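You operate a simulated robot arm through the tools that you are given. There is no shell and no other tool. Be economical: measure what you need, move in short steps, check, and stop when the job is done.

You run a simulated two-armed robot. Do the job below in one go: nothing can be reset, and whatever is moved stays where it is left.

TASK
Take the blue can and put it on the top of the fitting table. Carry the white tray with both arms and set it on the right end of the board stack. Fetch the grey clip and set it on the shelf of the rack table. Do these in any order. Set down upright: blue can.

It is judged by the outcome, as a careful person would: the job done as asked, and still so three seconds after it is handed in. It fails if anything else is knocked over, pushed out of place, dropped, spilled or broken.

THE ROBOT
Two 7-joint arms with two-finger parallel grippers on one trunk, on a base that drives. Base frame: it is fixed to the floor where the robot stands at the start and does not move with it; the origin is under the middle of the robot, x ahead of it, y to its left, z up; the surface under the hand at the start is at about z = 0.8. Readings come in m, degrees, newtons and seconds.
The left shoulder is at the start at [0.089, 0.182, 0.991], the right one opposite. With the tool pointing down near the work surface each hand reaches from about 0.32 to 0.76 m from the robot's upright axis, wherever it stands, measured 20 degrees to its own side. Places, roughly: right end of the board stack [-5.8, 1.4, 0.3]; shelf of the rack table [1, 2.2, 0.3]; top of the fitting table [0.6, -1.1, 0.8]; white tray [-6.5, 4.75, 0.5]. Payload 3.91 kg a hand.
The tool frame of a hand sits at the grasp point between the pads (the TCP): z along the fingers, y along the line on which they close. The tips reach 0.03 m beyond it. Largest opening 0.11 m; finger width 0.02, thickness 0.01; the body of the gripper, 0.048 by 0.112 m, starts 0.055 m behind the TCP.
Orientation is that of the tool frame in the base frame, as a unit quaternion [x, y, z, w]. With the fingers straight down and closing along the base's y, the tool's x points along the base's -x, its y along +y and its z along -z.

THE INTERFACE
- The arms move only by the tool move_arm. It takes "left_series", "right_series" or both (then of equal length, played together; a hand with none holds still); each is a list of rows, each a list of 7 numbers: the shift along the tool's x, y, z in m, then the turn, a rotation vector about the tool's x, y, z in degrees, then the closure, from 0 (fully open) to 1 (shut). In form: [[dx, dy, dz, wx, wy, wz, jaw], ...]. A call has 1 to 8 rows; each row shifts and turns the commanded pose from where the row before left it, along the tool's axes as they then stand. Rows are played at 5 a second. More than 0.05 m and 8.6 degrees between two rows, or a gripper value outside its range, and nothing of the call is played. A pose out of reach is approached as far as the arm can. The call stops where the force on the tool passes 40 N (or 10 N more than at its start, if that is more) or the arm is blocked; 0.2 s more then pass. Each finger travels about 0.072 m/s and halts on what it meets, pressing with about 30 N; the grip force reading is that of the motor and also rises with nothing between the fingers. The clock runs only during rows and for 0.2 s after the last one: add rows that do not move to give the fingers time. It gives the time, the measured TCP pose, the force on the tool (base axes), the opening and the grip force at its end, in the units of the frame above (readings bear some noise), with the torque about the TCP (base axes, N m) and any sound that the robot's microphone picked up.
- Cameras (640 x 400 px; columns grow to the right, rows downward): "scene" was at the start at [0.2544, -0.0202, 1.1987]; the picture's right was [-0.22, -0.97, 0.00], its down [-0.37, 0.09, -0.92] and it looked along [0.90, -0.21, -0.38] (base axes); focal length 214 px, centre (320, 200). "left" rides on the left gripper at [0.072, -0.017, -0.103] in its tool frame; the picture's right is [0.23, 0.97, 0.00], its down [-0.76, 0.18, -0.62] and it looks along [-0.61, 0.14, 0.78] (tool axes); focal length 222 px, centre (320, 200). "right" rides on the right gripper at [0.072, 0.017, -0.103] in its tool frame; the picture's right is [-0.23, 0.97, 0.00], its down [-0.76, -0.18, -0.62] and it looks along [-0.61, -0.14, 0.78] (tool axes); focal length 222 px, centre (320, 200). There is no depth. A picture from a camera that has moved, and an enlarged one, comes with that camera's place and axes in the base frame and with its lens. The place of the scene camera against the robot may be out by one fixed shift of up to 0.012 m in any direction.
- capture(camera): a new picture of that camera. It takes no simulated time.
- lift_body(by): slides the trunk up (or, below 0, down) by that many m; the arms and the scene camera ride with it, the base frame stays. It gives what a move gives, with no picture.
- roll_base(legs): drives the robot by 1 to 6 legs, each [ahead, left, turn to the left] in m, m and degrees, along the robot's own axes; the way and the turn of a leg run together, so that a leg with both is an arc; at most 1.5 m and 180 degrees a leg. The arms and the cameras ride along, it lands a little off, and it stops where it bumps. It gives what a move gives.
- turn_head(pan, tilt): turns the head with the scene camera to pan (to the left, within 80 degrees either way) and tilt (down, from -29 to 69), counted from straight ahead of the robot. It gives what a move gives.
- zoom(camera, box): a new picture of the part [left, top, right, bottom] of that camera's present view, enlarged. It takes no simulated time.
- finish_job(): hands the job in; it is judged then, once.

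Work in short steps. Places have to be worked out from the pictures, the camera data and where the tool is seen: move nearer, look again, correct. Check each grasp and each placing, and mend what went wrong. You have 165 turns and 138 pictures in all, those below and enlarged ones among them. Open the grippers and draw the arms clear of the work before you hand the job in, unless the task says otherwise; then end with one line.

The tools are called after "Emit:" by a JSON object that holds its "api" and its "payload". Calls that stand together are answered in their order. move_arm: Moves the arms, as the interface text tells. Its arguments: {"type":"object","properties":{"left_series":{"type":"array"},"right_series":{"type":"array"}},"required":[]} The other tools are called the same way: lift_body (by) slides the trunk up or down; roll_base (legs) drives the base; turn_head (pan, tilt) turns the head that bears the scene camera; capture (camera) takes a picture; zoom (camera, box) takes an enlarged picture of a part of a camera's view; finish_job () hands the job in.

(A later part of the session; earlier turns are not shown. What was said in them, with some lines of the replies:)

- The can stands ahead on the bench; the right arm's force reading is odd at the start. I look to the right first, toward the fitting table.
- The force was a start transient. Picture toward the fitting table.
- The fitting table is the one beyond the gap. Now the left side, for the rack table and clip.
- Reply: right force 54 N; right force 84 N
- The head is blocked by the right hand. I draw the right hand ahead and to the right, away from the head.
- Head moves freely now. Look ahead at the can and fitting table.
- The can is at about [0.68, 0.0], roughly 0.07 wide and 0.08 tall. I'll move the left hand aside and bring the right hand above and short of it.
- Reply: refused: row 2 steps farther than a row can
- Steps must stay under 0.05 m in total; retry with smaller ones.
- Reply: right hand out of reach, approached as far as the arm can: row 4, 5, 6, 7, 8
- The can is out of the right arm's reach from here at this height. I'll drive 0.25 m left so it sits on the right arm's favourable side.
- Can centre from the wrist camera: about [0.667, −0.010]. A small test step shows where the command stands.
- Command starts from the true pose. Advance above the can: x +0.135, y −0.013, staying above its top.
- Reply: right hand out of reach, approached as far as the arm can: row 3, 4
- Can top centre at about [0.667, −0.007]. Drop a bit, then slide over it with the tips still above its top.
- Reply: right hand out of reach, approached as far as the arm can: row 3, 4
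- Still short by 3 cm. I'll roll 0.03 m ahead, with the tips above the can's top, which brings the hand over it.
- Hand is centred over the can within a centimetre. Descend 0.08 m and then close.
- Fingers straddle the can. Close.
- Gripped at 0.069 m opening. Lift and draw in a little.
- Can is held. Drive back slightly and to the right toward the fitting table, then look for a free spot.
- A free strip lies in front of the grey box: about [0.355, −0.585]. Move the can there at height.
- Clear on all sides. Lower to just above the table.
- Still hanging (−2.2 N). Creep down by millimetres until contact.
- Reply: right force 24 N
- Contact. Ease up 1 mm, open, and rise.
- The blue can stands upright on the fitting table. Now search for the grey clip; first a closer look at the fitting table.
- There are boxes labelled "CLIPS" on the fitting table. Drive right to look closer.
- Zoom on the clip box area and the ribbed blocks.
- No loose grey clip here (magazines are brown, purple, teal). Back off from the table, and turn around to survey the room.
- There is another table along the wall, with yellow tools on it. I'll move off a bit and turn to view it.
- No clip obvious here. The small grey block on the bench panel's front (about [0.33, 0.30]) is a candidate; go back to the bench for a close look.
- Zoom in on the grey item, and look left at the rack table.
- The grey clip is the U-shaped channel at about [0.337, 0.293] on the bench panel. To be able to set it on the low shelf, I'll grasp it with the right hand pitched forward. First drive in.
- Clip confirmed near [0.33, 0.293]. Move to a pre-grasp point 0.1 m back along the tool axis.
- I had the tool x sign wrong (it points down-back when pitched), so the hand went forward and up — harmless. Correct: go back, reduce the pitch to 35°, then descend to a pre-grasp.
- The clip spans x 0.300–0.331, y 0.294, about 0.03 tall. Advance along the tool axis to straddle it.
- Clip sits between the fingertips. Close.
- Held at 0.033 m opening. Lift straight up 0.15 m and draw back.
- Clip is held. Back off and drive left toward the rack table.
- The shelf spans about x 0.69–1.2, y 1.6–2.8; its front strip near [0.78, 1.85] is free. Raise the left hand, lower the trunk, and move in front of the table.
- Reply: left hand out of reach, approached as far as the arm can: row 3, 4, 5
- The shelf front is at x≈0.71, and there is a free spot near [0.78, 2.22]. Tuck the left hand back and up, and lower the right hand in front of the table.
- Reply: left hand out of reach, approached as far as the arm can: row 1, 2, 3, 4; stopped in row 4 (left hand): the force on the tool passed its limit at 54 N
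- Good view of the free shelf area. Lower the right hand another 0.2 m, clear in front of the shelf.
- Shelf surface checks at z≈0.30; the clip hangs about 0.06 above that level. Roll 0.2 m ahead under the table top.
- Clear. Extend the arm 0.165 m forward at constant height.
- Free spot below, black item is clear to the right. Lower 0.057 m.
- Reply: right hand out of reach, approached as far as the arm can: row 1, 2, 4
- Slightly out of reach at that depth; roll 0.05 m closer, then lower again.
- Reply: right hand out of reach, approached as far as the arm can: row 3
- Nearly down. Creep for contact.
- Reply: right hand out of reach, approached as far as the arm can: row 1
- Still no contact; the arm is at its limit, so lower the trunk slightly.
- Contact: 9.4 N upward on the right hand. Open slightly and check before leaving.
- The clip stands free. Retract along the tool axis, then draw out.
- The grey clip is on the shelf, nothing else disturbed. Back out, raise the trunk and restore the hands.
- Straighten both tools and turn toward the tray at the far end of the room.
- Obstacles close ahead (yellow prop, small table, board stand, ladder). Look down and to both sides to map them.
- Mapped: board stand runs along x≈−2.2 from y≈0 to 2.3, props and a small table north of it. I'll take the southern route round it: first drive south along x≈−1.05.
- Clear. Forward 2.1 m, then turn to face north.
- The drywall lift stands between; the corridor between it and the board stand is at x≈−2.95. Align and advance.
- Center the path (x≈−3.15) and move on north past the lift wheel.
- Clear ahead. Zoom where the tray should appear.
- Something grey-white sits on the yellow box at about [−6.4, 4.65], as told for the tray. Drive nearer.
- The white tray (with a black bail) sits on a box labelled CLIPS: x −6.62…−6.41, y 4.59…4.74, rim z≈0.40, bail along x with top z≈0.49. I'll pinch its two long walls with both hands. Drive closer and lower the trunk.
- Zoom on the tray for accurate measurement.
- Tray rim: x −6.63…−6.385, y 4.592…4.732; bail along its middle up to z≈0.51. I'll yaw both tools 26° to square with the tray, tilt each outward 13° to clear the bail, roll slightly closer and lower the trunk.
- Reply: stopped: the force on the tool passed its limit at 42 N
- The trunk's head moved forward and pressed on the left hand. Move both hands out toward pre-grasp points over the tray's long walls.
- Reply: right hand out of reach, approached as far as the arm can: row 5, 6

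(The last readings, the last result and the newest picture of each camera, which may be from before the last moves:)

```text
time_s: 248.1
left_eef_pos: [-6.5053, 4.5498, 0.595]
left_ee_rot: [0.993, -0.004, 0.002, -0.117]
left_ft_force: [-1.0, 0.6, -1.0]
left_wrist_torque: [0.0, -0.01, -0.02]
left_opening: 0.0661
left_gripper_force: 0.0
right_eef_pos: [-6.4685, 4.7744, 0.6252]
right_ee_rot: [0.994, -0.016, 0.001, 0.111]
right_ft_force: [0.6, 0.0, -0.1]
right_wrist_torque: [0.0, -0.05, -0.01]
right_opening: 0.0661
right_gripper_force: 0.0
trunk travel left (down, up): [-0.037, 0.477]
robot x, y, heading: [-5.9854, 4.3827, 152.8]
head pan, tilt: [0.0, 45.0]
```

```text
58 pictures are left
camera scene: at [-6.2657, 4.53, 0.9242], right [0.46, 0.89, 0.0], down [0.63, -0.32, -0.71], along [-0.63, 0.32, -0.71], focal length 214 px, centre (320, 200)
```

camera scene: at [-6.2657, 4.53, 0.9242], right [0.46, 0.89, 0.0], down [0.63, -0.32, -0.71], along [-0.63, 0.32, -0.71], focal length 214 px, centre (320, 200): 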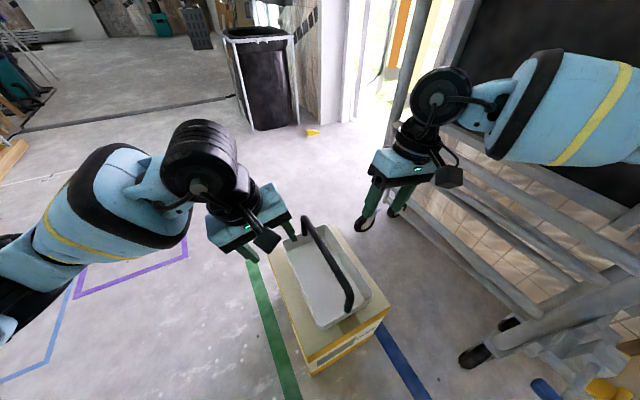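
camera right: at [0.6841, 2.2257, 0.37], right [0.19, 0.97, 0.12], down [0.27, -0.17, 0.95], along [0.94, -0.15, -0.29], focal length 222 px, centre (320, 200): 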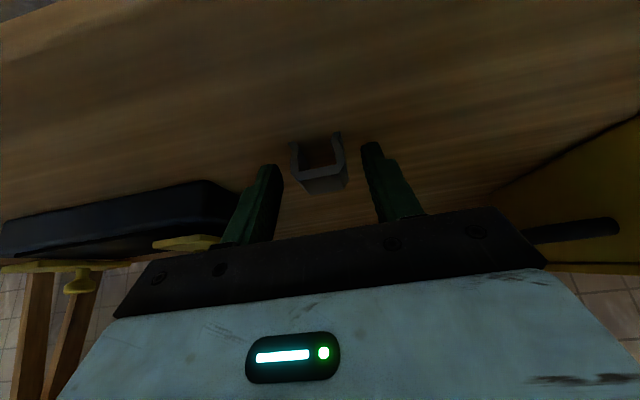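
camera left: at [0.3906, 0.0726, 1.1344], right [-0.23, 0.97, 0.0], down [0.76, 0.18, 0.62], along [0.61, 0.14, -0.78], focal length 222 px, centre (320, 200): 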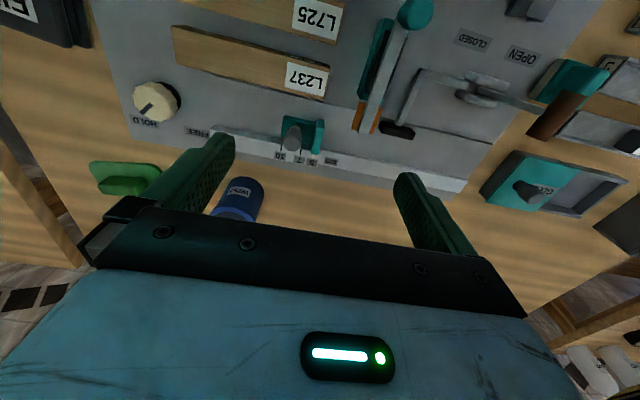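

Both hands are poised. Roll 0.04 m closer so the right hand reaches, then check positions by the hand cameras.

Emit:
{"api": "roll_base", "payload": {"legs": [[0.04, 0, 0]]}}

Emit:
{"api": "capture", "payload": {"camera": "left"}}

Emit:
{"api": "capture", "payload": {"camera": "right"}}

```text
time_s: 248.9
left_eef_pos: [-6.5405, 4.568, 0.595]
left_ee_rot: [0.993, -0.004, 0.002, -0.116]
left_ft_force: [-1.2, 0.1, -0.1]
left_wrist_torque: [-0.02, -0.01, 0.02]
left_opening: 0.0659
left_gripper_force: 0.1
right_eef_pos: [-6.5039, 4.7916, 0.6257]
right_ee_rot: [0.994, -0.015, 0.001, 0.111]
right_ft_force: [-0.4, -0.9, 0.4]
right_wrist_torque: [-0.08, 0.03, 0.01]
right_opening: 0.0659
right_gripper_force: 0.0
trunk travel left (down, up): [-0.037, 0.477]
robot x, y, heading: [-6.0218, 4.4012, 153.0]
head pan, tilt: [0.0, 45.0]
```

```text
57 pictures are left
camera left: at [-6.4687, 4.5609, 0.6984], right [0.22, -0.95, -0.22], down [-0.77, -0.31, 0.56], along [-0.6, 0.05, -0.8], focal length 222 px, centre (320, 200)
```

left: 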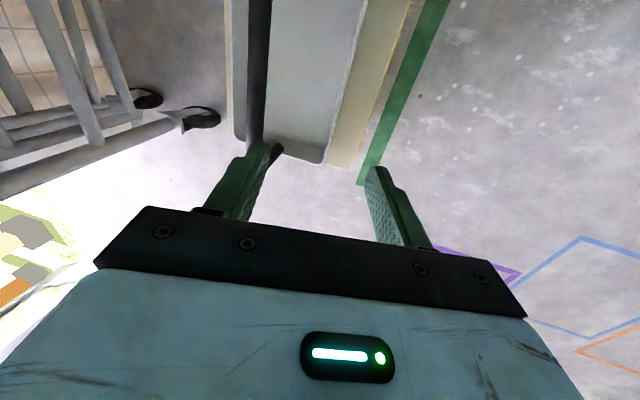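

```text
56 pictures are left
camera right: at [-6.4314, 4.7953, 0.7315], right [-0.26, -0.94, 0.21], down [-0.76, 0.33, 0.56], along [-0.6, -0.02, -0.8], focal length 222 px, centre (320, 200)
```

right: 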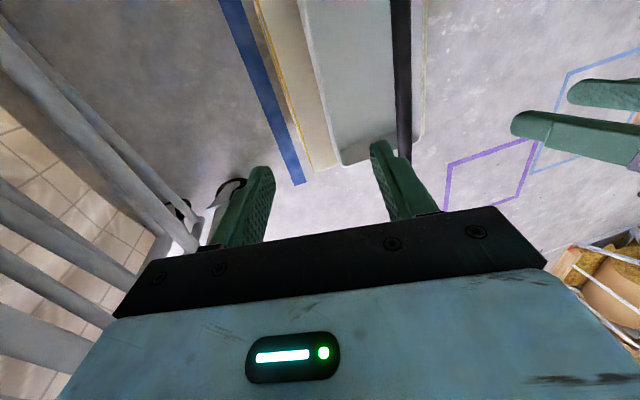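

Wall positions confirmed: y 4.592 and 4.734, rim z≈0.40. Lower to just above the rim.

Emit:
{"api": "move_arm", "payload": {"left_series": [[0.0084, 0.0051, 0.0288, 0, 0, 0, 0.4], [0.0084, 0.0051, 0.0288, 0, 0, 0, 0.4], [0.0084, 0.0051, 0.0288, 0, 0, 0, 0.4], [0.0084, 0.0051, 0.0288, 0, 0, 0, 0.4], [0, 0, 0, 0, 0, 0, 0.4]], "right_series": [[-0.0008, 0.0013, 0.0382, 0, 0, 0, 0.4], [-0.0008, 0.0013, 0.0382, 0, 0, 0, 0.4], [-0.0008, 0.0013, 0.0382, 0, 0, 0, 0.4], [-0.0008, 0.0013, 0.0382, 0, 0, 0, 0.4], [0, 0, 0, 0, 0, 0, 0.4]]}}

Emit:
{"api": "capture", "payload": {"camera": "scene"}}

Emit:
{"api": "capture", "payload": {"camera": "left"}}

Emit:
{"api": "capture", "payload": {"camera": "right"}}

```text
time_s: 250.1
left_eef_pos: [-6.5056, 4.5729, 0.4776]
left_ee_rot: [0.993, -0.005, 0.002, -0.117]
left_ft_force: [-1.4, -0.4, -0.3]
left_wrist_torque: [0.03, 0.0, 0.0]
left_opening: 0.0661
left_gripper_force: 0.0
right_eef_pos: [-6.5011, 4.7905, 0.5061]
right_ee_rot: [0.994, -0.015, 0.001, 0.111]
right_ft_force: [0.6, -0.6, -0.1]
right_wrist_torque: [0.0, 0.02, -0.02]
right_opening: 0.0658
right_gripper_force: 0.0
right hand out of reach, approached as far as the arm can: row 1, 2, 3, 4
trunk travel left (down, up): [-0.037, 0.477]
robot x, y, heading: [-6.0238, 4.3992, 152.9]
head pan, tilt: [0.0, 45.0]
```

```text
55 pictures are left
camera scene: at [-6.3011, 4.5484, 0.9243], right [0.46, 0.89, 0.0], down [0.63, -0.32, -0.71], along [-0.63, 0.32, -0.71], focal length 214 px, centre (320, 200)
```

scene: 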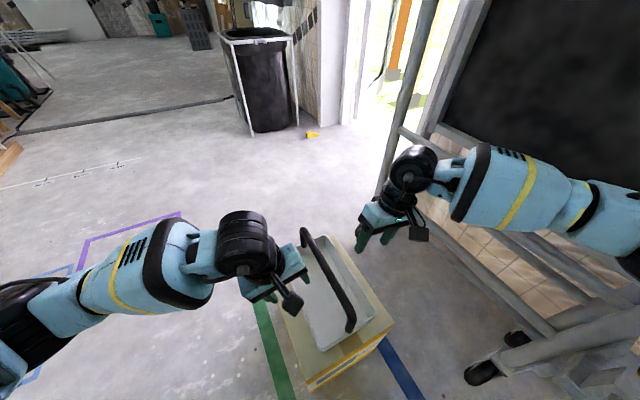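

```text
54 pictures are left
camera left: at [-6.4336, 4.5668, 0.5807], right [0.22, -0.95, -0.22], down [-0.77, -0.31, 0.56], along [-0.6, 0.05, -0.8], focal length 222 px, centre (320, 200)
```

left: 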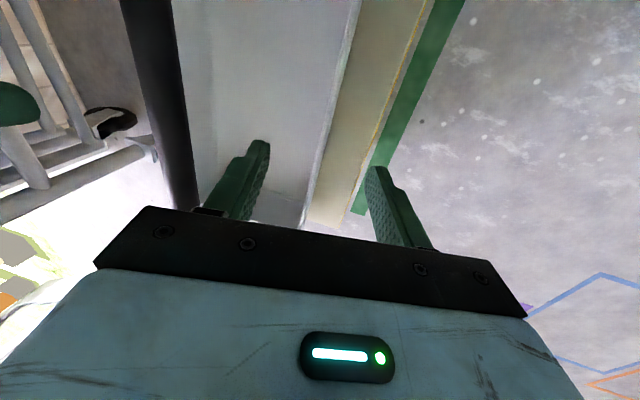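

```text
53 pictures are left
camera right: at [-6.429, 4.7931, 0.6117], right [-0.26, -0.94, 0.21], down [-0.75, 0.33, 0.57], along [-0.6, -0.02, -0.8], focal length 222 px, centre (320, 200)
```

right: 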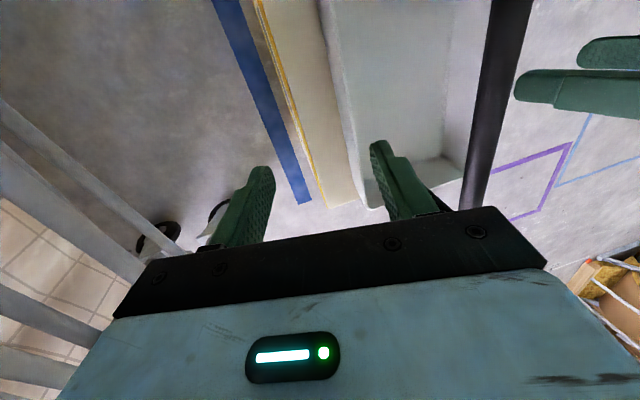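

The right hand is at its reach limit; grasp diagonally instead: right at x −6.45, left at x −6.555, balanced about the tray's centre.

Emit:
{"api": "move_arm", "payload": {"left_series": [[-0.025, 0, 0, 0, 0, 0, 0.4], [-0.025, 0, 0, 0, 0, 0, 0.4], [0, 0, 0, 0, 0, 0, 0.4]], "right_series": [[0.0255, 0.0156, 0.018, 0, 0, 0, 0.4], [0.0255, 0.0156, 0.018, 0, 0, 0, 0.4], [0, 0, 0, 0, 0, 0, 0.4]]}}

Emit:
{"api": "capture", "payload": {"camera": "right"}}

```text
time_s: 250.9
left_eef_pos: [-6.5563, 4.5736, 0.478]
left_ee_rot: [0.993, -0.005, 0.003, -0.117]
left_ft_force: [-0.1, 0.8, 0.6]
left_wrist_torque: [0.0, 0.01, 0.0]
left_opening: 0.0662
left_gripper_force: 0.2
right_eef_pos: [-6.4525, 4.7501, 0.4793]
right_ee_rot: [0.994, -0.016, 0.001, 0.111]
right_ft_force: [-1.1, -0.4, -0.5]
right_wrist_torque: [-0.04, -0.01, 0.02]
right_opening: 0.0658
right_gripper_force: 0.1
trunk travel left (down, up): [-0.037, 0.477]
robot x, y, heading: [-6.02, 4.3972, 152.7]
head pan, tilt: [0.0, 45.0]
```

```text
52 pictures are left
camera right: at [-6.3799, 4.7531, 0.5851], right [-0.26, -0.94, 0.21], down [-0.75, 0.33, 0.56], along [-0.6, -0.02, -0.8], focal length 222 px, centre (320, 200)
```

right: 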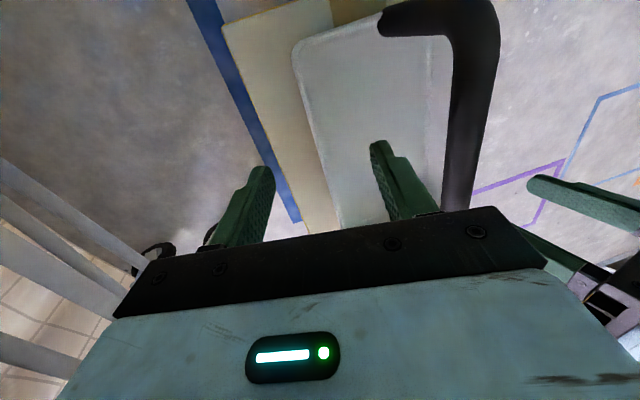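

The wall lies between the fingers on both sides. Descend along the tool axes.

Emit:
{"api": "move_arm", "payload": {"left_series": [[0, 0, 0.02, 0, 0, 0, 0.4], [0, 0, 0.02, 0, 0, 0, 0.4], [0, 0, 0.02, 0, 0, 0, 0.4], [0, 0, 0.014, 0, 0, 0, 0.4], [0, 0, 0, 0, 0, 0, 0.4]], "right_series": [[0, 0, 0.02, 0, 0, 0, 0.4], [0, 0, 0.02, 0, 0, 0, 0.4], [0, 0, 0.02, 0, 0, 0, 0.4], [0, 0, 0.014, 0, 0, 0, 0.4], [0, 0, 0, 0, 0, 0, 0.4]]}}

Emit:
{"api": "capture", "payload": {"camera": "right"}}

Emit:
{"api": "capture", "payload": {"camera": "left"}}

Emit:
{"api": "zoom", "payload": {"camera": "scene", "box": [220, 200, 460, 390]}}

```text
time_s: 252.1
left_eef_pos: [-6.5544, 4.5928, 0.4042]
left_ee_rot: [0.993, -0.005, 0.002, -0.116]
left_ft_force: [0.6, -1.0, -0.8]
left_wrist_torque: [0.02, 0.04, 0.0]
left_opening: 0.0662
left_gripper_force: 0.1
right_eef_pos: [-6.4501, 4.7346, 0.4069]
right_ee_rot: [0.994, -0.014, 0.0, 0.11]
right_ft_force: [0.5, -0.4, 0.0]
right_wrist_torque: [0.02, 0.03, 0.0]
right_opening: 0.0661
right_gripper_force: 0.1
trunk travel left (down, up): [-0.037, 0.477]
robot x, y, heading: [-6.0208, 4.4011, 152.9]
head pan, tilt: [0.0, 45.0]
```

```text
51 pictures are left
camera right: at [-6.3778, 4.7375, 0.5131], right [-0.26, -0.94, 0.21], down [-0.75, 0.33, 0.57], along [-0.6, -0.02, -0.8], focal length 222 px, centre (320, 200)
```

right: 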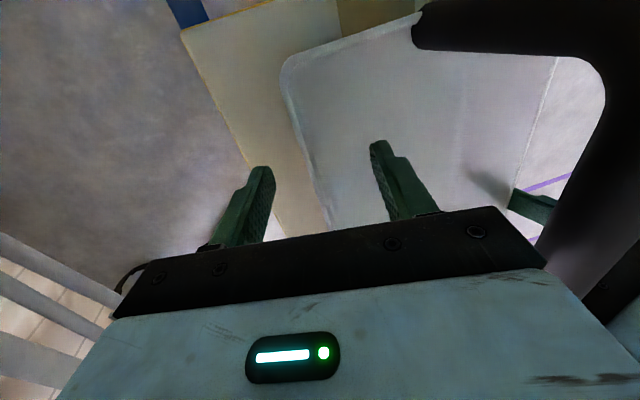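

```text
50 pictures are left
camera left: at [-6.4834, 4.5855, 0.5086], right [0.22, -0.95, -0.22], down [-0.77, -0.31, 0.56], along [-0.6, 0.05, -0.8], focal length 222 px, centre (320, 200)
```

left: 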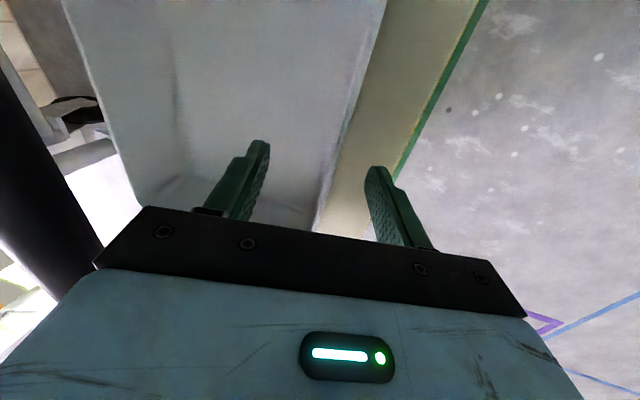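

```text
2.11 times, centred on (340, 295) of scene
camera zoom: at [-6.3011, 4.5484, 0.9243], right [0.46, 0.89, 0.0], down [0.63, -0.32, -0.71], along [-0.63, 0.32, -0.71], focal length 452 px, centre (278, 0)
```

zoom: 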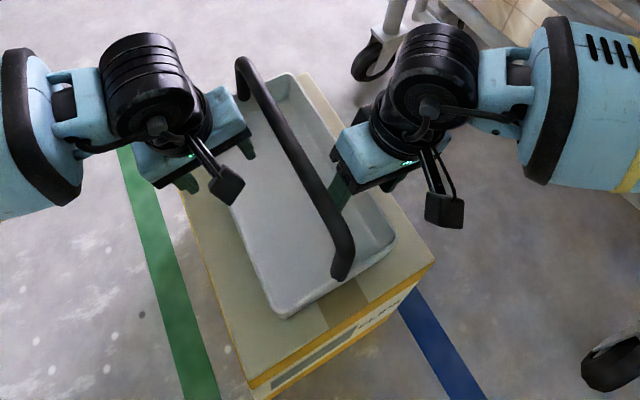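

Slightly deeper for a good hold, then close both hands together.

Emit:
{"api": "move_arm", "payload": {"left_series": [[0, 0, 0.007, 0, 0, 0, 0.4], [0, 0, 0, 0, 0, 0, 0.6], [0, 0, 0, 0, 0, 0, 0.8], [0, 0, 0, 0, 0, 0, 0.9], [0, 0, 0, 0, 0, 0, 1], [0, 0, 0, 0, 0, 0, 1], [0, 0, 0, 0, 0, 0, 1]], "right_series": [[0, 0, 0.009, 0, 0, 0, 0.4], [0, 0, 0, 0, 0, 0, 0.6], [0, 0, 0, 0, 0, 0, 0.8], [0, 0, 0, 0, 0, 0, 0.9], [0, 0, 0, 0, 0, 0, 1], [0, 0, 0, 0, 0, 0, 1], [0, 0, 0, 0, 0, 0, 1]]}}

Emit:
{"api": "capture", "payload": {"camera": "left"}}

Emit:
{"api": "capture", "payload": {"camera": "right"}}

```text
time_s: 253.7
left_eef_pos: [-6.5549, 4.5915, 0.3955]
left_ee_rot: [0.993, -0.004, 0.002, -0.114]
left_ft_force: [-5.4, -18.7, 0.4]
left_wrist_torque: [-1.16, 0.59, -0.54]
left_opening: 0.0093
left_gripper_force: 30.1
right_eef_pos: [-6.4492, 4.7346, 0.4074]
right_ee_rot: [0.994, -0.017, 0.001, 0.109]
right_ft_force: [6.2, 19.4, 1.2]
right_wrist_torque: [1.01, -0.61, -0.54]
right_opening: 0.0073
right_gripper_force: 29.5
right hand out of reach, approached as far as the arm can: row 1
trunk travel left (down, up): [-0.037, 0.477]
robot x, y, heading: [-6.0209, 4.3992, 152.7]
head pan, tilt: [0.0, 45.0]
```

```text
48 pictures are left
camera left: at [-6.4843, 4.5855, 0.5015], right [0.22, -0.95, -0.22], down [-0.77, -0.31, 0.56], along [-0.6, 0.04, -0.8], focal length 222 px, centre (320, 200)
```

left: 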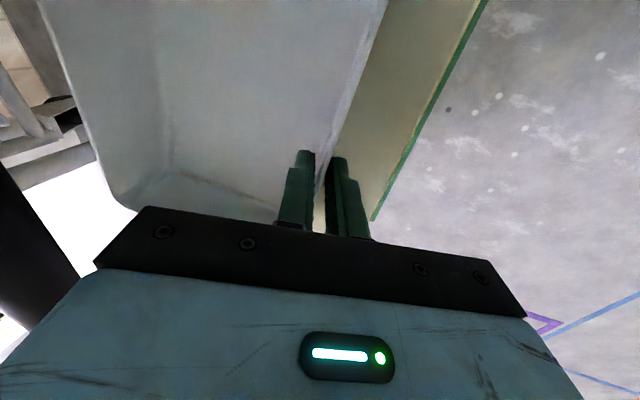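

```text
47 pictures are left
camera right: at [-6.3777, 4.7388, 0.5131], right [-0.26, -0.94, 0.21], down [-0.75, 0.33, 0.57], along [-0.6, -0.01, -0.8], focal length 222 px, centre (320, 200)
```

right: 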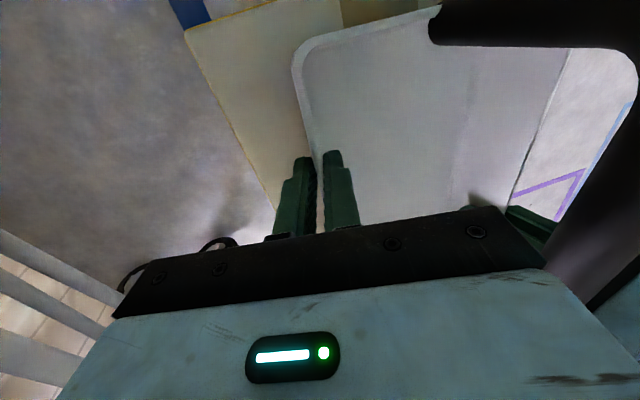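

Both hands pinch the walls (0.009 and 0.007 m). Lift together slowly, relieving a millimetre of squeeze, then up and toward the robot.

Emit:
{"api": "move_arm", "payload": {"left_series": [[0, -0.0012, -0.0097, 0, 0, 0, 1], [0, -0.0045, -0.0195, 0, 0, 0, 1], [0.0178, 0.0033, -0.0264, 0, 0, 0, 1], [0, 0, 0, 0, 0, 0, 1]], "right_series": [[0, 0.0012, -0.0097, 0, 0, 0, 1], [0, 0.0045, -0.0195, 0, 0, 0, 1], [0.0178, 0.0146, -0.0223, 0, 0, 0, 1], [0, 0, 0, 0, 0, 0, 1]]}}

Emit:
{"api": "capture", "payload": {"camera": "scene"}}

```text
time_s: 254.7
left_eef_pos: [-6.5375, 4.5809, 0.4525]
left_ee_rot: [0.993, -0.005, 0.003, -0.114]
left_ft_force: [-6.3, -20.8, -3.1]
left_wrist_torque: [-1.26, -0.02, -0.64]
left_opening: 0.009
left_gripper_force: 30.2
right_eef_pos: [-6.4308, 4.7258, 0.461]
right_ee_rot: [0.994, -0.015, 0.002, 0.109]
right_ft_force: [7.0, 20.2, 0.6]
right_wrist_torque: [1.15, 0.16, -0.67]
right_opening: 0.0071
right_gripper_force: 29.9
trunk travel left (down, up): [-0.037, 0.477]
robot x, y, heading: [-6.017, 4.401, 152.6]
head pan, tilt: [0.0, 45.0]
```

```text
46 pictures are left
camera scene: at [-6.3012, 4.5484, 0.9242], right [0.46, 0.89, 0.0], down [0.63, -0.32, -0.71], along [-0.63, 0.32, -0.71], focal length 214 px, centre (320, 200)
```

scene: 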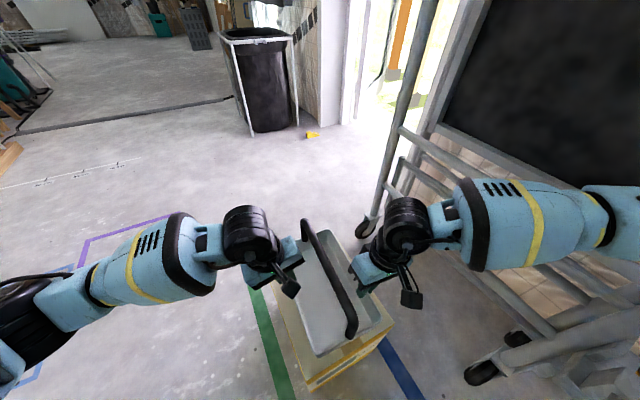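

The tray is off the box. Ease the squeeze by 2 mm a side and continue up and back.

Emit:
{"api": "move_arm", "payload": {"left_series": [[0, 0.002, 0, 0, 0, 0, 1], [0.0178, 0.0033, -0.0264, 0, 0, 0, 1], [0.0178, 0.0033, -0.0264, 0, 0, 0, 1], [0.0178, 0.0033, -0.0264, 0, 0, 0, 1], [0.0178, 0.0033, -0.0264, 0, 0, 0, 1], [0, 0, 0, 0, 0, 0, 1]], "right_series": [[0, -0.002, 0, 0, 0, 0, 1], [0.0178, 0.0146, -0.0223, 0, 0, 0, 1], [0.0178, 0.0146, -0.0223, 0, 0, 0, 1], [0.0178, 0.0146, -0.0223, 0, 0, 0, 1], [0.0178, 0.0146, -0.0223, 0, 0, 0, 1], [0, 0, 0, 0, 0, 0, 1]]}}

Emit:
{"api": "capture", "payload": {"camera": "scene"}}

```text
time_s: 256.1
left_eef_pos: [-6.467, 4.5421, 0.5545]
left_ee_rot: [0.993, -0.006, 0.004, -0.117]
left_ft_force: [2.1, -5.4, -3.7]
left_wrist_torque: [-0.96, 0.62, -0.53]
left_opening: 0.0092
left_gripper_force: 29.9
right_eef_pos: [-6.3642, 4.69, 0.5611]
right_ee_rot: [0.994, -0.014, 0.001, 0.111]
right_ft_force: [-2.2, 6.1, -0.2]
right_wrist_torque: [0.8, -0.45, -0.34]
right_opening: 0.0064
right_gripper_force: 29.9
trunk travel left (down, up): [-0.037, 0.477]
robot x, y, heading: [-6.0179, 4.3992, 152.6]
head pan, tilt: [0.0, 45.0]
```

```text
45 pictures are left
camera scene: at [-6.3012, 4.5484, 0.9242], right [0.46, 0.89, 0.0], down [0.63, -0.32, -0.71], along [-0.63, 0.32, -0.71], focal length 214 px, centre (320, 200)
```

scene: 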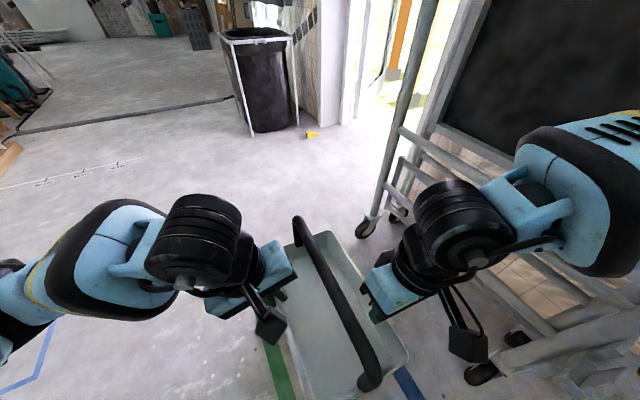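

Tray secure. Back away from the box, turn to face south toward the stack, and advance part way.

Emit:
{"api": "roll_base", "payload": {"legs": [[-0.6, 0, 0], [0, 0, 117.4], [0.7, -0.2, 0]]}}

Emit:
{"api": "turn_head", "payload": {"pan": 0, "tilt": 30}}

Emit:
{"api": "capture", "payload": {"camera": "scene"}}

```text
time_s: 267.9
left_eef_pos: [-5.6287, 2.977, 0.5553]
left_ee_rot: [0.529, 0.84, -0.097, -0.064]
left_ft_force: [-2.8, 6.3, -3.8]
left_wrist_torque: [0.38, -0.89, -0.64]
left_opening: 0.0086
left_gripper_force: 29.9
right_eef_pos: [-5.8079, 3.0037, 0.5612]
right_ee_rot: [0.538, 0.836, 0.094, 0.058]
right_ft_force: [1.6, -6.3, -0.1]
right_wrist_torque: [-0.38, 0.57, -0.38]
right_opening: 0.0067
right_gripper_force: 29.2
trunk travel left (down, up): [-0.037, 0.477]
robot x, y, heading: [-5.6984, 3.4415, -90.6]
head pan, tilt: [0.0, 45.0]
```

```text
time_s: 268.7
left_eef_pos: [-5.6277, 2.9769, 0.5545]
left_ee_rot: [0.529, 0.841, -0.097, -0.064]
left_ft_force: [-2.2, 3.7, -3.7]
left_wrist_torque: [0.34, -0.9, -0.52]
left_opening: 0.0087
left_gripper_force: 29.9
right_eef_pos: [-5.8076, 3.0021, 0.5613]
right_ee_rot: [0.538, 0.835, 0.095, 0.058]
right_ft_force: [1.4, -2.8, -0.6]
right_wrist_torque: [-0.38, 0.59, 0.08]
right_opening: 0.0067
right_gripper_force: 30.2
trunk travel left (down, up): [-0.037, 0.477]
robot x, y, heading: [-5.6993, 3.4382, -90.6]
head pan, tilt: [0.0, 30.0]
```

```text
44 pictures are left
camera scene: at [-5.7008, 3.1102, 0.9468], right [-1.0, 0.02, 0.0], down [0.01, 0.5, -0.87], along [-0.01, -0.87, -0.5], focal length 214 px, centre (320, 200)
```

scene: 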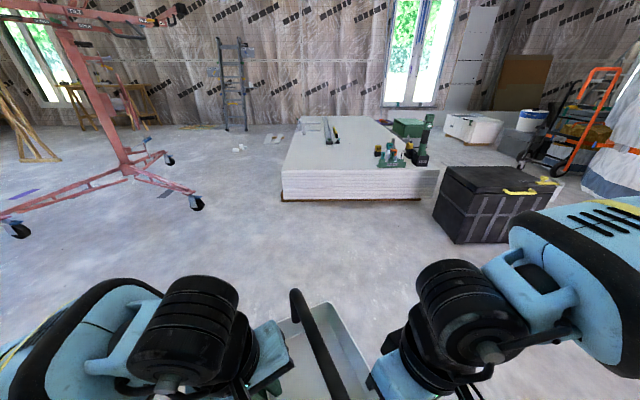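

Stack end is at y≈1.49, top z≈0.30, x −5.4…−6.6; tools sit at its far right corner (x<−6.25). Free spot: about [−5.77, 1.26]. Drive ahead 1.45 m.

Emit:
{"api": "roll_base", "payload": {"legs": [[0.9, -0.05, 0.5], [0.55, 0, 0]]}}

Emit:
{"api": "turn_head", "payload": {"pan": 0, "tilt": 45}}

Emit:
{"api": "capture", "payload": {"camera": "scene"}}

```text
time_s: 276.2
left_eef_pos: [-5.6846, 1.5368, 0.5558]
left_ee_rot: [0.522, 0.845, -0.098, -0.063]
left_ft_force: [3.5, 4.2, -3.5]
left_wrist_torque: [0.33, -0.95, -0.58]
left_opening: 0.0087
left_gripper_force: 29.8
right_eef_pos: [-5.8653, 1.5616, 0.5602]
right_ee_rot: [0.531, 0.84, 0.095, 0.057]
right_ft_force: [-3.8, -3.7, 0.2]
right_wrist_torque: [-0.38, 0.72, -0.31]
right_opening: 0.0067
right_gripper_force: 30.3
trunk travel left (down, up): [-0.037, 0.477]
robot x, y, heading: [-5.7602, 1.9985, -90.0]
head pan, tilt: [0.0, 30.0]
```

```text
time_s: 276.9
left_eef_pos: [-5.6855, 1.5367, 0.5547]
left_ee_rot: [0.523, 0.845, -0.098, -0.063]
left_ft_force: [-1.3, 1.0, -3.1]
left_wrist_torque: [0.28, -0.9, -0.54]
left_opening: 0.0085
left_gripper_force: 29.8
right_eef_pos: [-5.8646, 1.5607, 0.5613]
right_ee_rot: [0.53, 0.841, 0.094, 0.057]
right_ft_force: [1.0, -1.7, 0.6]
right_wrist_torque: [-0.29, 0.61, 0.34]
right_opening: 0.0068
right_gripper_force: 30.4
trunk travel left (down, up): [-0.037, 0.477]
robot x, y, heading: [-5.7622, 1.9991, -90.1]
head pan, tilt: [0.0, 45.0]
```

```text
43 pictures are left
camera scene: at [-5.7591, 1.6782, 0.9243], right [-1.0, 0.0, 0.0], down [0.0, 0.71, -0.71], along [0.0, -0.71, -0.71], focal length 214 px, centre (320, 200)
```

scene: 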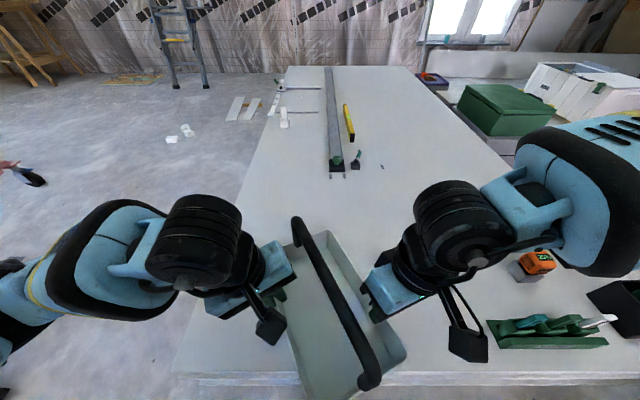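

The end edge is at y≈1.615 with the top at z≈0.34 by this nearer view. Move 0.04 m closer, then extend both arms together 0.14 m over the free area.

Emit:
{"api": "roll_base", "payload": {"legs": [[0.04, 0, 0]]}}

Emit:
{"api": "move_arm", "payload": {"left_series": [[-0.0209, -0.0101, 0.0023, 0, 0, 0, 1], [-0.0209, -0.0101, 0.0023, 0, 0, 0, 1], [-0.0209, -0.0101, 0.0023, 0, 0, 0, 1], [-0.0209, -0.0101, 0.0023, 0, 0, 0, 1], [0, 0, 0, 0, 0, 0, 1]], "right_series": [[-0.021, -0.0098, -0.0023, 0, 0, 0, 1], [-0.021, -0.0098, -0.0023, 0, 0, 0, 1], [-0.021, -0.0098, -0.0023, 0, 0, 0, 1], [-0.021, -0.0098, -0.0023, 0, 0, 0, 1], [0, 0, 0, 0, 0, 0, 1]]}}

Emit:
{"api": "capture", "payload": {"camera": "scene"}}

```text
time_s: 277.8
left_eef_pos: [-5.6846, 1.4969, 0.555]
left_ee_rot: [0.523, 0.845, -0.098, -0.064]
left_ft_force: [-0.2, 1.4, -3.3]
left_wrist_torque: [0.63, -0.77, -0.6]
left_opening: 0.0088
left_gripper_force: 30.1
right_eef_pos: [-5.8654, 1.5201, 0.5608]
right_ee_rot: [0.532, 0.84, 0.095, 0.056]
right_ft_force: [-0.2, -1.5, 0.5]
right_wrist_torque: [-0.64, 0.43, 0.26]
right_opening: 0.0065
right_gripper_force: 29.9
trunk travel left (down, up): [-0.037, 0.477]
robot x, y, heading: [-5.7657, 1.9574, -90.3]
head pan, tilt: [0.0, 45.0]
```

```text
time_s: 279.0
left_eef_pos: [-5.6847, 1.4053, 0.5555]
left_ee_rot: [0.523, 0.844, -0.097, -0.062]
left_ft_force: [-6.9, 2.0, -2.8]
left_wrist_torque: [0.41, -0.74, -0.55]
left_opening: 0.0088
left_gripper_force: 29.7
right_eef_pos: [-5.8647, 1.4265, 0.5612]
right_ee_rot: [0.53, 0.841, 0.095, 0.057]
right_ft_force: [7.2, -1.4, 0.0]
right_wrist_torque: [-0.44, 0.4, 0.37]
right_opening: 0.0064
right_gripper_force: 30.2
trunk travel left (down, up): [-0.037, 0.477]
robot x, y, heading: [-5.7643, 1.9568, -89.9]
head pan, tilt: [0.0, 45.0]
```

```text
42 pictures are left
camera scene: at [-5.7592, 1.6379, 0.9242], right [-1.0, 0.0, 0.0], down [0.0, 0.71, -0.71], along [0.0, -0.71, -0.71], focal length 214 px, centre (320, 200)
```

scene: 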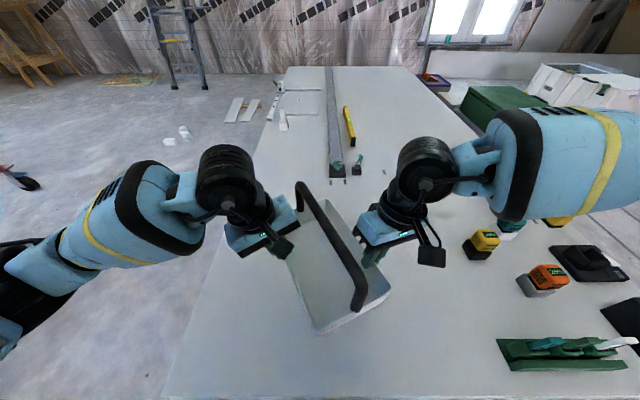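

The tray is over the free part of the stack's right end. Lower together 0.14 m.

Emit:
{"api": "move_arm", "payload": {"left_series": [[0, 0.0056, 0.02435, 0, 0, 0, 1], [0, 0.0056, 0.02435, 0, 0, 0, 1], [0, 0.0056, 0.02435, 0, 0, 0, 1], [0, 0.0056, 0.02435, 0, 0, 0, 1], [0, 0.0034, 0.0146, 0, 0, 0, 1], [0, 0, 0, 0, 0, 0, 1]], "right_series": [[0, -0.0056, 0.02435, 0, 0, 0, 1], [0, -0.0056, 0.02435, 0, 0, 0, 1], [0, -0.0056, 0.02435, 0, 0, 0, 1], [0, -0.0056, 0.02435, 0, 0, 0, 1], [0, -0.0034, 0.0146, 0, 0, 0, 1], [0, 0, 0, 0, 0, 0, 1]]}}

Emit:
{"api": "capture", "payload": {"camera": "scene"}}

```text
time_s: 280.4
left_eef_pos: [-5.6874, 1.4057, 0.4408]
left_ee_rot: [0.523, 0.845, -0.097, -0.062]
left_ft_force: [-12.4, 3.5, -2.2]
left_wrist_torque: [0.43, -0.68, -0.53]
left_opening: 0.0083
left_gripper_force: 30.2
right_eef_pos: [-5.865, 1.4282, 0.4455]
right_ee_rot: [0.53, 0.841, 0.095, 0.056]
right_ft_force: [12.2, -2.8, -0.1]
right_wrist_torque: [-0.47, 0.31, 0.36]
right_opening: 0.0065
right_gripper_force: 29.9
trunk travel left (down, up): [-0.037, 0.477]
robot x, y, heading: [-5.7616, 1.9576, -89.9]
head pan, tilt: [0.0, 45.0]
```

```text
41 pictures are left
camera scene: at [-5.7592, 1.6379, 0.9242], right [-1.0, 0.0, 0.0], down [0.0, 0.71, -0.71], along [0.0, -0.71, -0.71], focal length 214 px, centre (320, 200)
```

scene: 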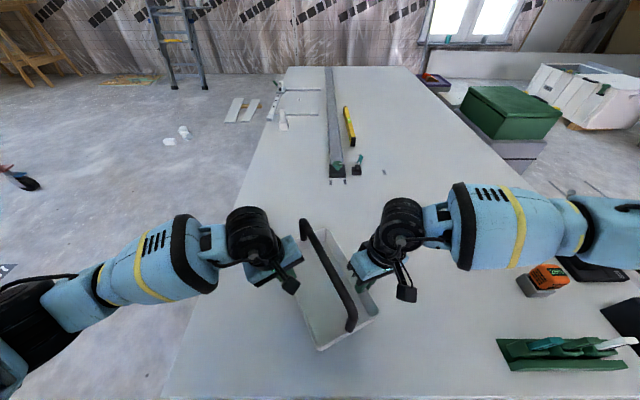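

Emit:
{"api": "move_arm", "payload": {"left_series": [[0, 0.0045, 0.0146, 0, 0, 0, 1], [0, 0.0034, 0.0146, 0, 0, 0, 1], [0, 0.0011, 0.0049, 0, 0, 0, 1], [0, 0.0011, 0.0049, 0, 0, 0, 1], [0, 0, 0, 0, 0, 0, 1]], "right_series": [[0, -0.0045, 0.0146, 0, 0, 0, 1], [0, -0.0034, 0.0146, 0, 0, 0, 1], [0, -0.0011, 0.0049, 0, 0, 0, 1], [0, -0.0011, 0.0049, 0, 0, 0, 1], [0, 0, 0, 0, 0, 0, 1]]}}

```text
time_s: 281.6
left_eef_pos: [-5.6879, 1.4045, 0.4003]
left_ee_rot: [0.524, 0.844, -0.097, -0.063]
left_ft_force: [-24.0, 1.2, -2.9]
left_wrist_torque: [-0.03, -0.7, -0.44]
left_opening: 0.0087
left_gripper_force: 29.7
right_eef_pos: [-5.8664, 1.4274, 0.4055]
right_ee_rot: [0.531, 0.84, 0.096, 0.058]
right_ft_force: [24.4, -2.8, -0.5]
right_wrist_torque: [0.03, 0.36, 0.55]
right_opening: 0.0069
right_gripper_force: 30.1
trunk travel left (down, up): [-0.037, 0.477]
robot x, y, heading: [-5.7632, 1.9583, -90.4]
head pan, tilt: [0.0, 45.0]
```

The sign shows the hands now pull outward; bring them 2 mm inward each and continue down in small steps.

Emit:
{"api": "move_arm", "payload": {"left_series": [[0, -0.0025, 0, 0, 0, 0, 1], [0, 0.0007, 0.0029, 0, 0, 0, 1], [0, 0.0007, 0.0029, 0, 0, 0, 1], [0, 0, 0, 0, 0, 0, 1]], "right_series": [[0, 0.0025, 0, 0, 0, 0, 1], [0, -0.0007, 0.0029, 0, 0, 0, 1], [0, -0.0007, 0.0029, 0, 0, 0, 1], [0, 0, 0, 0, 0, 0, 1]]}}

```text
time_s: 282.6
left_eef_pos: [-5.6868, 1.4031, 0.3933]
left_ee_rot: [0.523, 0.845, -0.095, -0.062]
left_ft_force: [-7.3, 7.0, -3.4]
left_wrist_torque: [0.64, -0.65, -0.66]
left_opening: 0.0083
left_gripper_force: 29.9
right_eef_pos: [-5.8644, 1.4289, 0.3998]
right_ee_rot: [0.532, 0.84, 0.095, 0.057]
right_ft_force: [6.7, -7.0, 0.0]
right_wrist_torque: [-0.7, 0.31, -0.42]
right_opening: 0.0066
right_gripper_force: 29.7
trunk travel left (down, up): [-0.037, 0.477]
robot x, y, heading: [-5.7642, 1.9564, -90.1]
head pan, tilt: [0.0, 45.0]
```

No contact yet (vertical force unchanged). Look closely at the gap.

Emit:
{"api": "zoom", "payload": {"camera": "scene", "box": [230, 210, 430, 370]}}

Emit:
{"api": "move_arm", "payload": {"left_series": [[0, 0.0011, 0.0049, 0, 0, 0, 1], [0, 0.0007, 0.0029, 0, 0, 0, 1], [0, 0, 0, 0, 0, 0, 1]], "right_series": [[0, -0.0011, 0.0049, 0, 0, 0, 1], [0, -0.0007, 0.0029, 0, 0, 0, 1], [0, 0, 0, 0, 0, 0, 1]]}}

```text
2.50 times, centred on (330, 290) of scene
camera zoom: at [-5.7592, 1.6379, 0.9242], right [-1.0, 0.0, 0.0], down [0.0, 0.71, -0.71], along [0.0, -0.71, -0.71], focal length 536 px, centre (295, -25)
```

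zoom: 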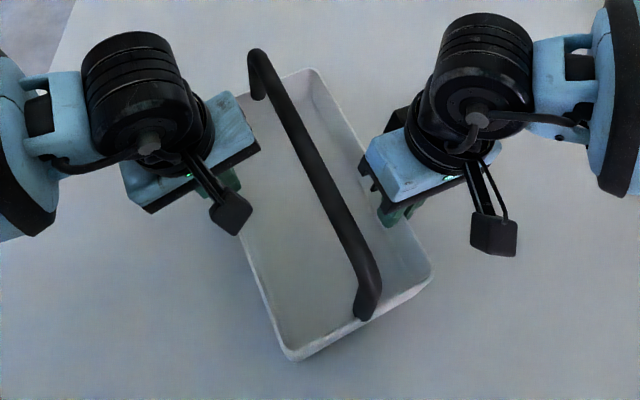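

```text
time_s: 283.4
left_eef_pos: [-5.6867, 1.4033, 0.3892]
left_ee_rot: [0.522, 0.845, -0.1, -0.06]
left_ft_force: [6.2, 3.3, 22.1]
left_wrist_torque: [0.85, -0.66, -0.66]
left_opening: 0.0089
left_gripper_force: 30.0
right_eef_pos: [-5.8653, 1.428, 0.3954]
right_ee_rot: [0.532, 0.84, 0.092, 0.059]
right_ft_force: [-7.3, -6.8, 28.8]
right_wrist_torque: [-0.25, 0.69, -0.34]
right_opening: 0.0071
right_gripper_force: 30.6
trunk travel left (down, up): [-0.037, 0.477]
robot x, y, heading: [-5.7642, 1.9606, -90.2]
head pan, tilt: [0.0, 45.0]
```

Contact on both sides. Ease up 3 mm, then open both together to 0.066 m.

Emit:
{"api": "move_arm", "payload": {"left_series": [[0, -0.0006, -0.0028, 0, 0, 0, 1], [0, 0, 0, 0, 0, 0, 0.85], [0, 0, 0, 0, 0, 0, 0.7], [0, 0, 0, 0, 0, 0, 0.55], [0, 0, 0, 0, 0, 0, 0.4], [0, 0, 0, 0, 0, 0, 0.4]], "right_series": [[0, 0.0006, -0.0028, 0, 0, 0, 1], [0, 0, 0, 0, 0, 0, 0.85], [0, 0, 0, 0, 0, 0, 0.7], [0, 0, 0, 0, 0, 0, 0.55], [0, 0, 0, 0, 0, 0, 0.4], [0, 0, 0, 0, 0, 0, 0.4]]}}

Emit:
{"api": "capture", "payload": {"camera": "left"}}

Emit:
{"api": "capture", "payload": {"camera": "right"}}

```text
time_s: 284.8
left_eef_pos: [-5.6885, 1.4026, 0.3891]
left_ee_rot: [0.522, 0.845, -0.097, -0.063]
left_ft_force: [0.2, 0.5, 0.5]
left_wrist_torque: [0.03, 0.0, 0.01]
left_opening: 0.0659
left_gripper_force: 0.1
right_eef_pos: [-5.865, 1.429, 0.3954]
right_ee_rot: [0.531, 0.84, 0.095, 0.056]
right_ft_force: [-0.4, -0.4, 0.4]
right_wrist_torque: [0.03, -0.01, 0.03]
right_opening: 0.0662
right_gripper_force: 0.0
trunk travel left (down, up): [-0.037, 0.477]
robot x, y, heading: [-5.7637, 1.958, -90.3]
head pan, tilt: [0.0, 45.0]
```

```text
39 pictures are left
camera left: at [-5.7134, 1.4728, 0.4924], right [0.75, 0.63, -0.22], down [0.62, -0.54, 0.56], along [0.23, -0.56, -0.8], focal length 222 px, centre (320, 200)
```

left: 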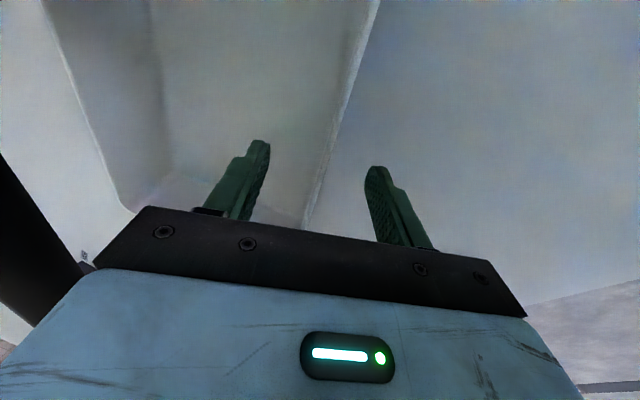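

```text
38 pictures are left
camera right: at [-5.9014, 1.49, 0.5013], right [0.96, 0.2, 0.21], down [0.05, -0.82, 0.57], along [0.29, -0.53, -0.8], focal length 222 px, centre (320, 200)
```

right: 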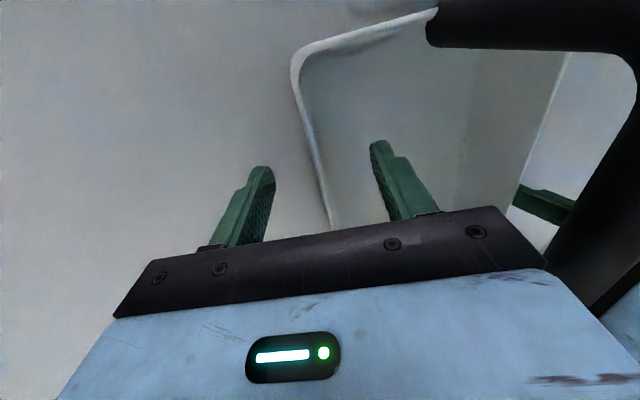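

Both open, walls free of the fingers. Withdraw along the tool axes.

Emit:
{"api": "move_arm", "payload": {"left_series": [[0, 0, -0.02, 0, 0, 0, 0.4], [0, 0, -0.03, 0, 0, 0, 0.4], [0, 0, -0.04, 0, 0, 0, 0.4], [0, 0, -0.04, 0, 0, 0, 0.4], [0, 0, -0.04, 0, 0, 0, 0.4], [0, 0, 0, 0, 0, 0, 0.4]], "right_series": [[0, 0, -0.02, 0, 0, 0, 0.4], [0, 0, -0.03, 0, 0, 0, 0.4], [0, 0, -0.04, 0, 0, 0, 0.4], [0, 0, -0.04, 0, 0, 0, 0.4], [0, 0, -0.04, 0, 0, 0, 0.4], [0, 0, 0, 0, 0, 0, 0.4]]}}

Emit:
{"api": "capture", "payload": {"camera": "scene"}}

```text
time_s: 286.2
left_eef_pos: [-5.6515, 1.4205, 0.5537]
left_ee_rot: [0.522, 0.845, -0.097, -0.063]
left_ft_force: [0.8, 0.2, -0.9]
left_wrist_torque: [-0.02, 0.0, -0.01]
left_opening: 0.0661
left_gripper_force: 0.1
right_eef_pos: [-5.897, 1.4114, 0.5613]
right_ee_rot: [0.531, 0.84, 0.094, 0.056]
right_ft_force: [-0.2, 0.3, -0.4]
right_wrist_torque: [0.01, 0.01, 0.02]
right_opening: 0.0662
right_gripper_force: 0.1
trunk travel left (down, up): [-0.037, 0.477]
robot x, y, heading: [-5.767, 1.958, -90.1]
head pan, tilt: [0.0, 45.0]
```

```text
37 pictures are left
camera scene: at [-5.7592, 1.6381, 0.9243], right [-1.0, 0.0, 0.0], down [0.0, 0.71, -0.71], along [0.0, -0.71, -0.71], focal length 214 px, centre (320, 200)
```

scene: 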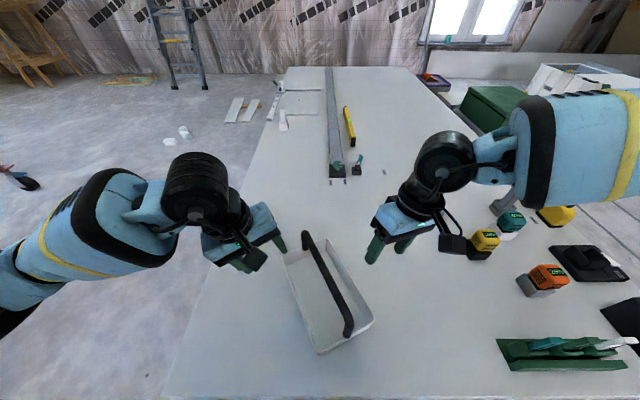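

The tray rests on the right end of the stack. Raise the trunk and back away.

Emit:
{"api": "lift_body", "payload": {"by": 0.2}}

Emit:
{"api": "roll_base", "payload": {"legs": [[-0.7, 0, 0]]}}

Emit:
{"api": "capture", "payload": {"camera": "scene"}}

```text
time_s: 288.4
left_eef_pos: [-5.6522, 1.4201, 0.7528]
left_ee_rot: [0.522, 0.845, -0.097, -0.064]
left_ft_force: [0.4, 0.1, -0.1]
left_wrist_torque: [0.03, -0.03, 0.01]
left_opening: 0.066
left_gripper_force: 0.0
right_eef_pos: [-5.8986, 1.4123, 0.76]
right_ee_rot: [0.532, 0.84, 0.094, 0.056]
right_ft_force: [-0.1, -0.1, -0.3]
right_wrist_torque: [0.01, 0.03, -0.03]
right_opening: 0.0657
right_gripper_force: 0.0
trunk travel left (down, up): [-0.237, 0.277]
robot x, y, heading: [-5.7626, 1.9578, -90.0]
head pan, tilt: [0.0, 45.0]
```

```text
time_s: 292.3
left_eef_pos: [-5.6499, 2.1285, 0.7542]
left_ee_rot: [0.52, 0.846, -0.098, -0.062]
left_ft_force: [0.5, -0.3, -0.1]
left_wrist_torque: [-0.01, 0.0, 0.02]
left_opening: 0.066
left_gripper_force: 0.1
right_eef_pos: [-5.8967, 2.1193, 0.7616]
right_ee_rot: [0.528, 0.842, 0.095, 0.056]
right_ft_force: [0.0, 0.1, 0.7]
right_wrist_torque: [0.01, 0.0, 0.02]
right_opening: 0.0662
right_gripper_force: 0.0
trunk travel left (down, up): [-0.237, 0.277]
robot x, y, heading: [-5.7675, 2.6644, -89.5]
head pan, tilt: [0.0, 45.0]
```

```text
36 pictures are left
camera scene: at [-5.7595, 2.4236, 1.1503], right [-1.0, -0.01, 0.0], down [0.0, 0.71, -0.71], along [0.0, -0.71, -0.71], focal length 214 px, centre (320, 200)
```

scene: 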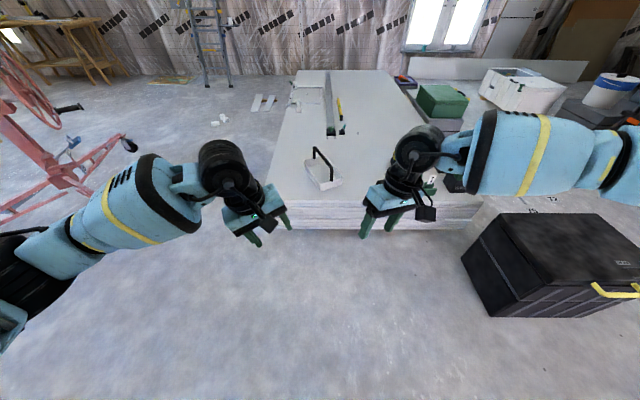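

Tray is well on the stack's right end and everything else is in place. Open the grippers fully before handing in.

Emit:
{"api": "move_arm", "payload": {"left_series": [[0, 0, 0, 0, 0, 0, 0], [0, 0, 0, 0, 0, 0, 0], [0, 0, 0, 0, 0, 0, 0]], "right_series": [[0, 0, 0, 0, 0, 0, 0], [0, 0, 0, 0, 0, 0, 0], [0, 0, 0, 0, 0, 0, 0]]}}

Emit:
{"api": "zoom", "payload": {"camera": "scene", "box": [250, 60, 490, 250]}}

```text
time_s: 293.1
left_eef_pos: [-5.6494, 2.1285, 0.7534]
left_ee_rot: [0.52, 0.846, -0.098, -0.062]
left_ft_force: [0.0, -1.0, 0.4]
left_wrist_torque: [0.01, 0.0, 0.03]
left_opening: 0.1101
left_gripper_force: 0.1
right_eef_pos: [-5.896, 2.1183, 0.7609]
right_ee_rot: [0.528, 0.842, 0.096, 0.057]
right_ft_force: [-0.4, 1.3, 0.1]
right_wrist_torque: [0.01, 0.02, 0.0]
right_opening: 0.1101
right_gripper_force: 0.1
trunk travel left (down, up): [-0.237, 0.277]
robot x, y, heading: [-5.7631, 2.6684, -89.7]
head pan, tilt: [0.0, 45.0]
```

```text
2.11 times, centred on (370, 155) of scene
camera zoom: at [-5.7595, 2.4233, 1.1502], right [-1.0, -0.01, 0.0], down [0.0, 0.71, -0.71], along [0.0, -0.71, -0.71], focal length 452 px, centre (215, 295)
```

zoom: 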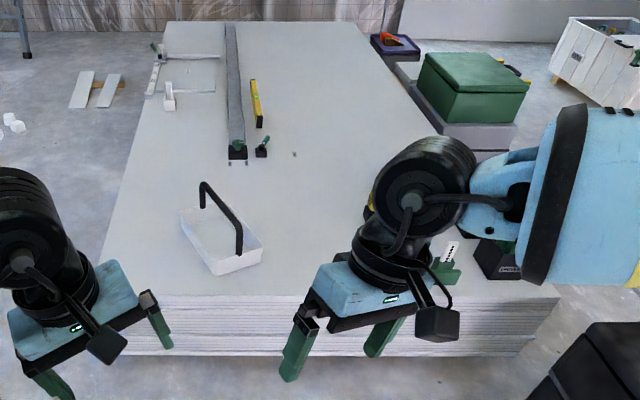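

All three items are placed and the arms are clear; handing in.

Emit:
{"api": "finish_job", "payload": {}}

```text
The job is handed in.
```

The blue can stands upright on the fitting table, the grey clip is on the rack table's shelf, and the white tray, carried with both arms, is on the right end of the board stack; the job is handed in.
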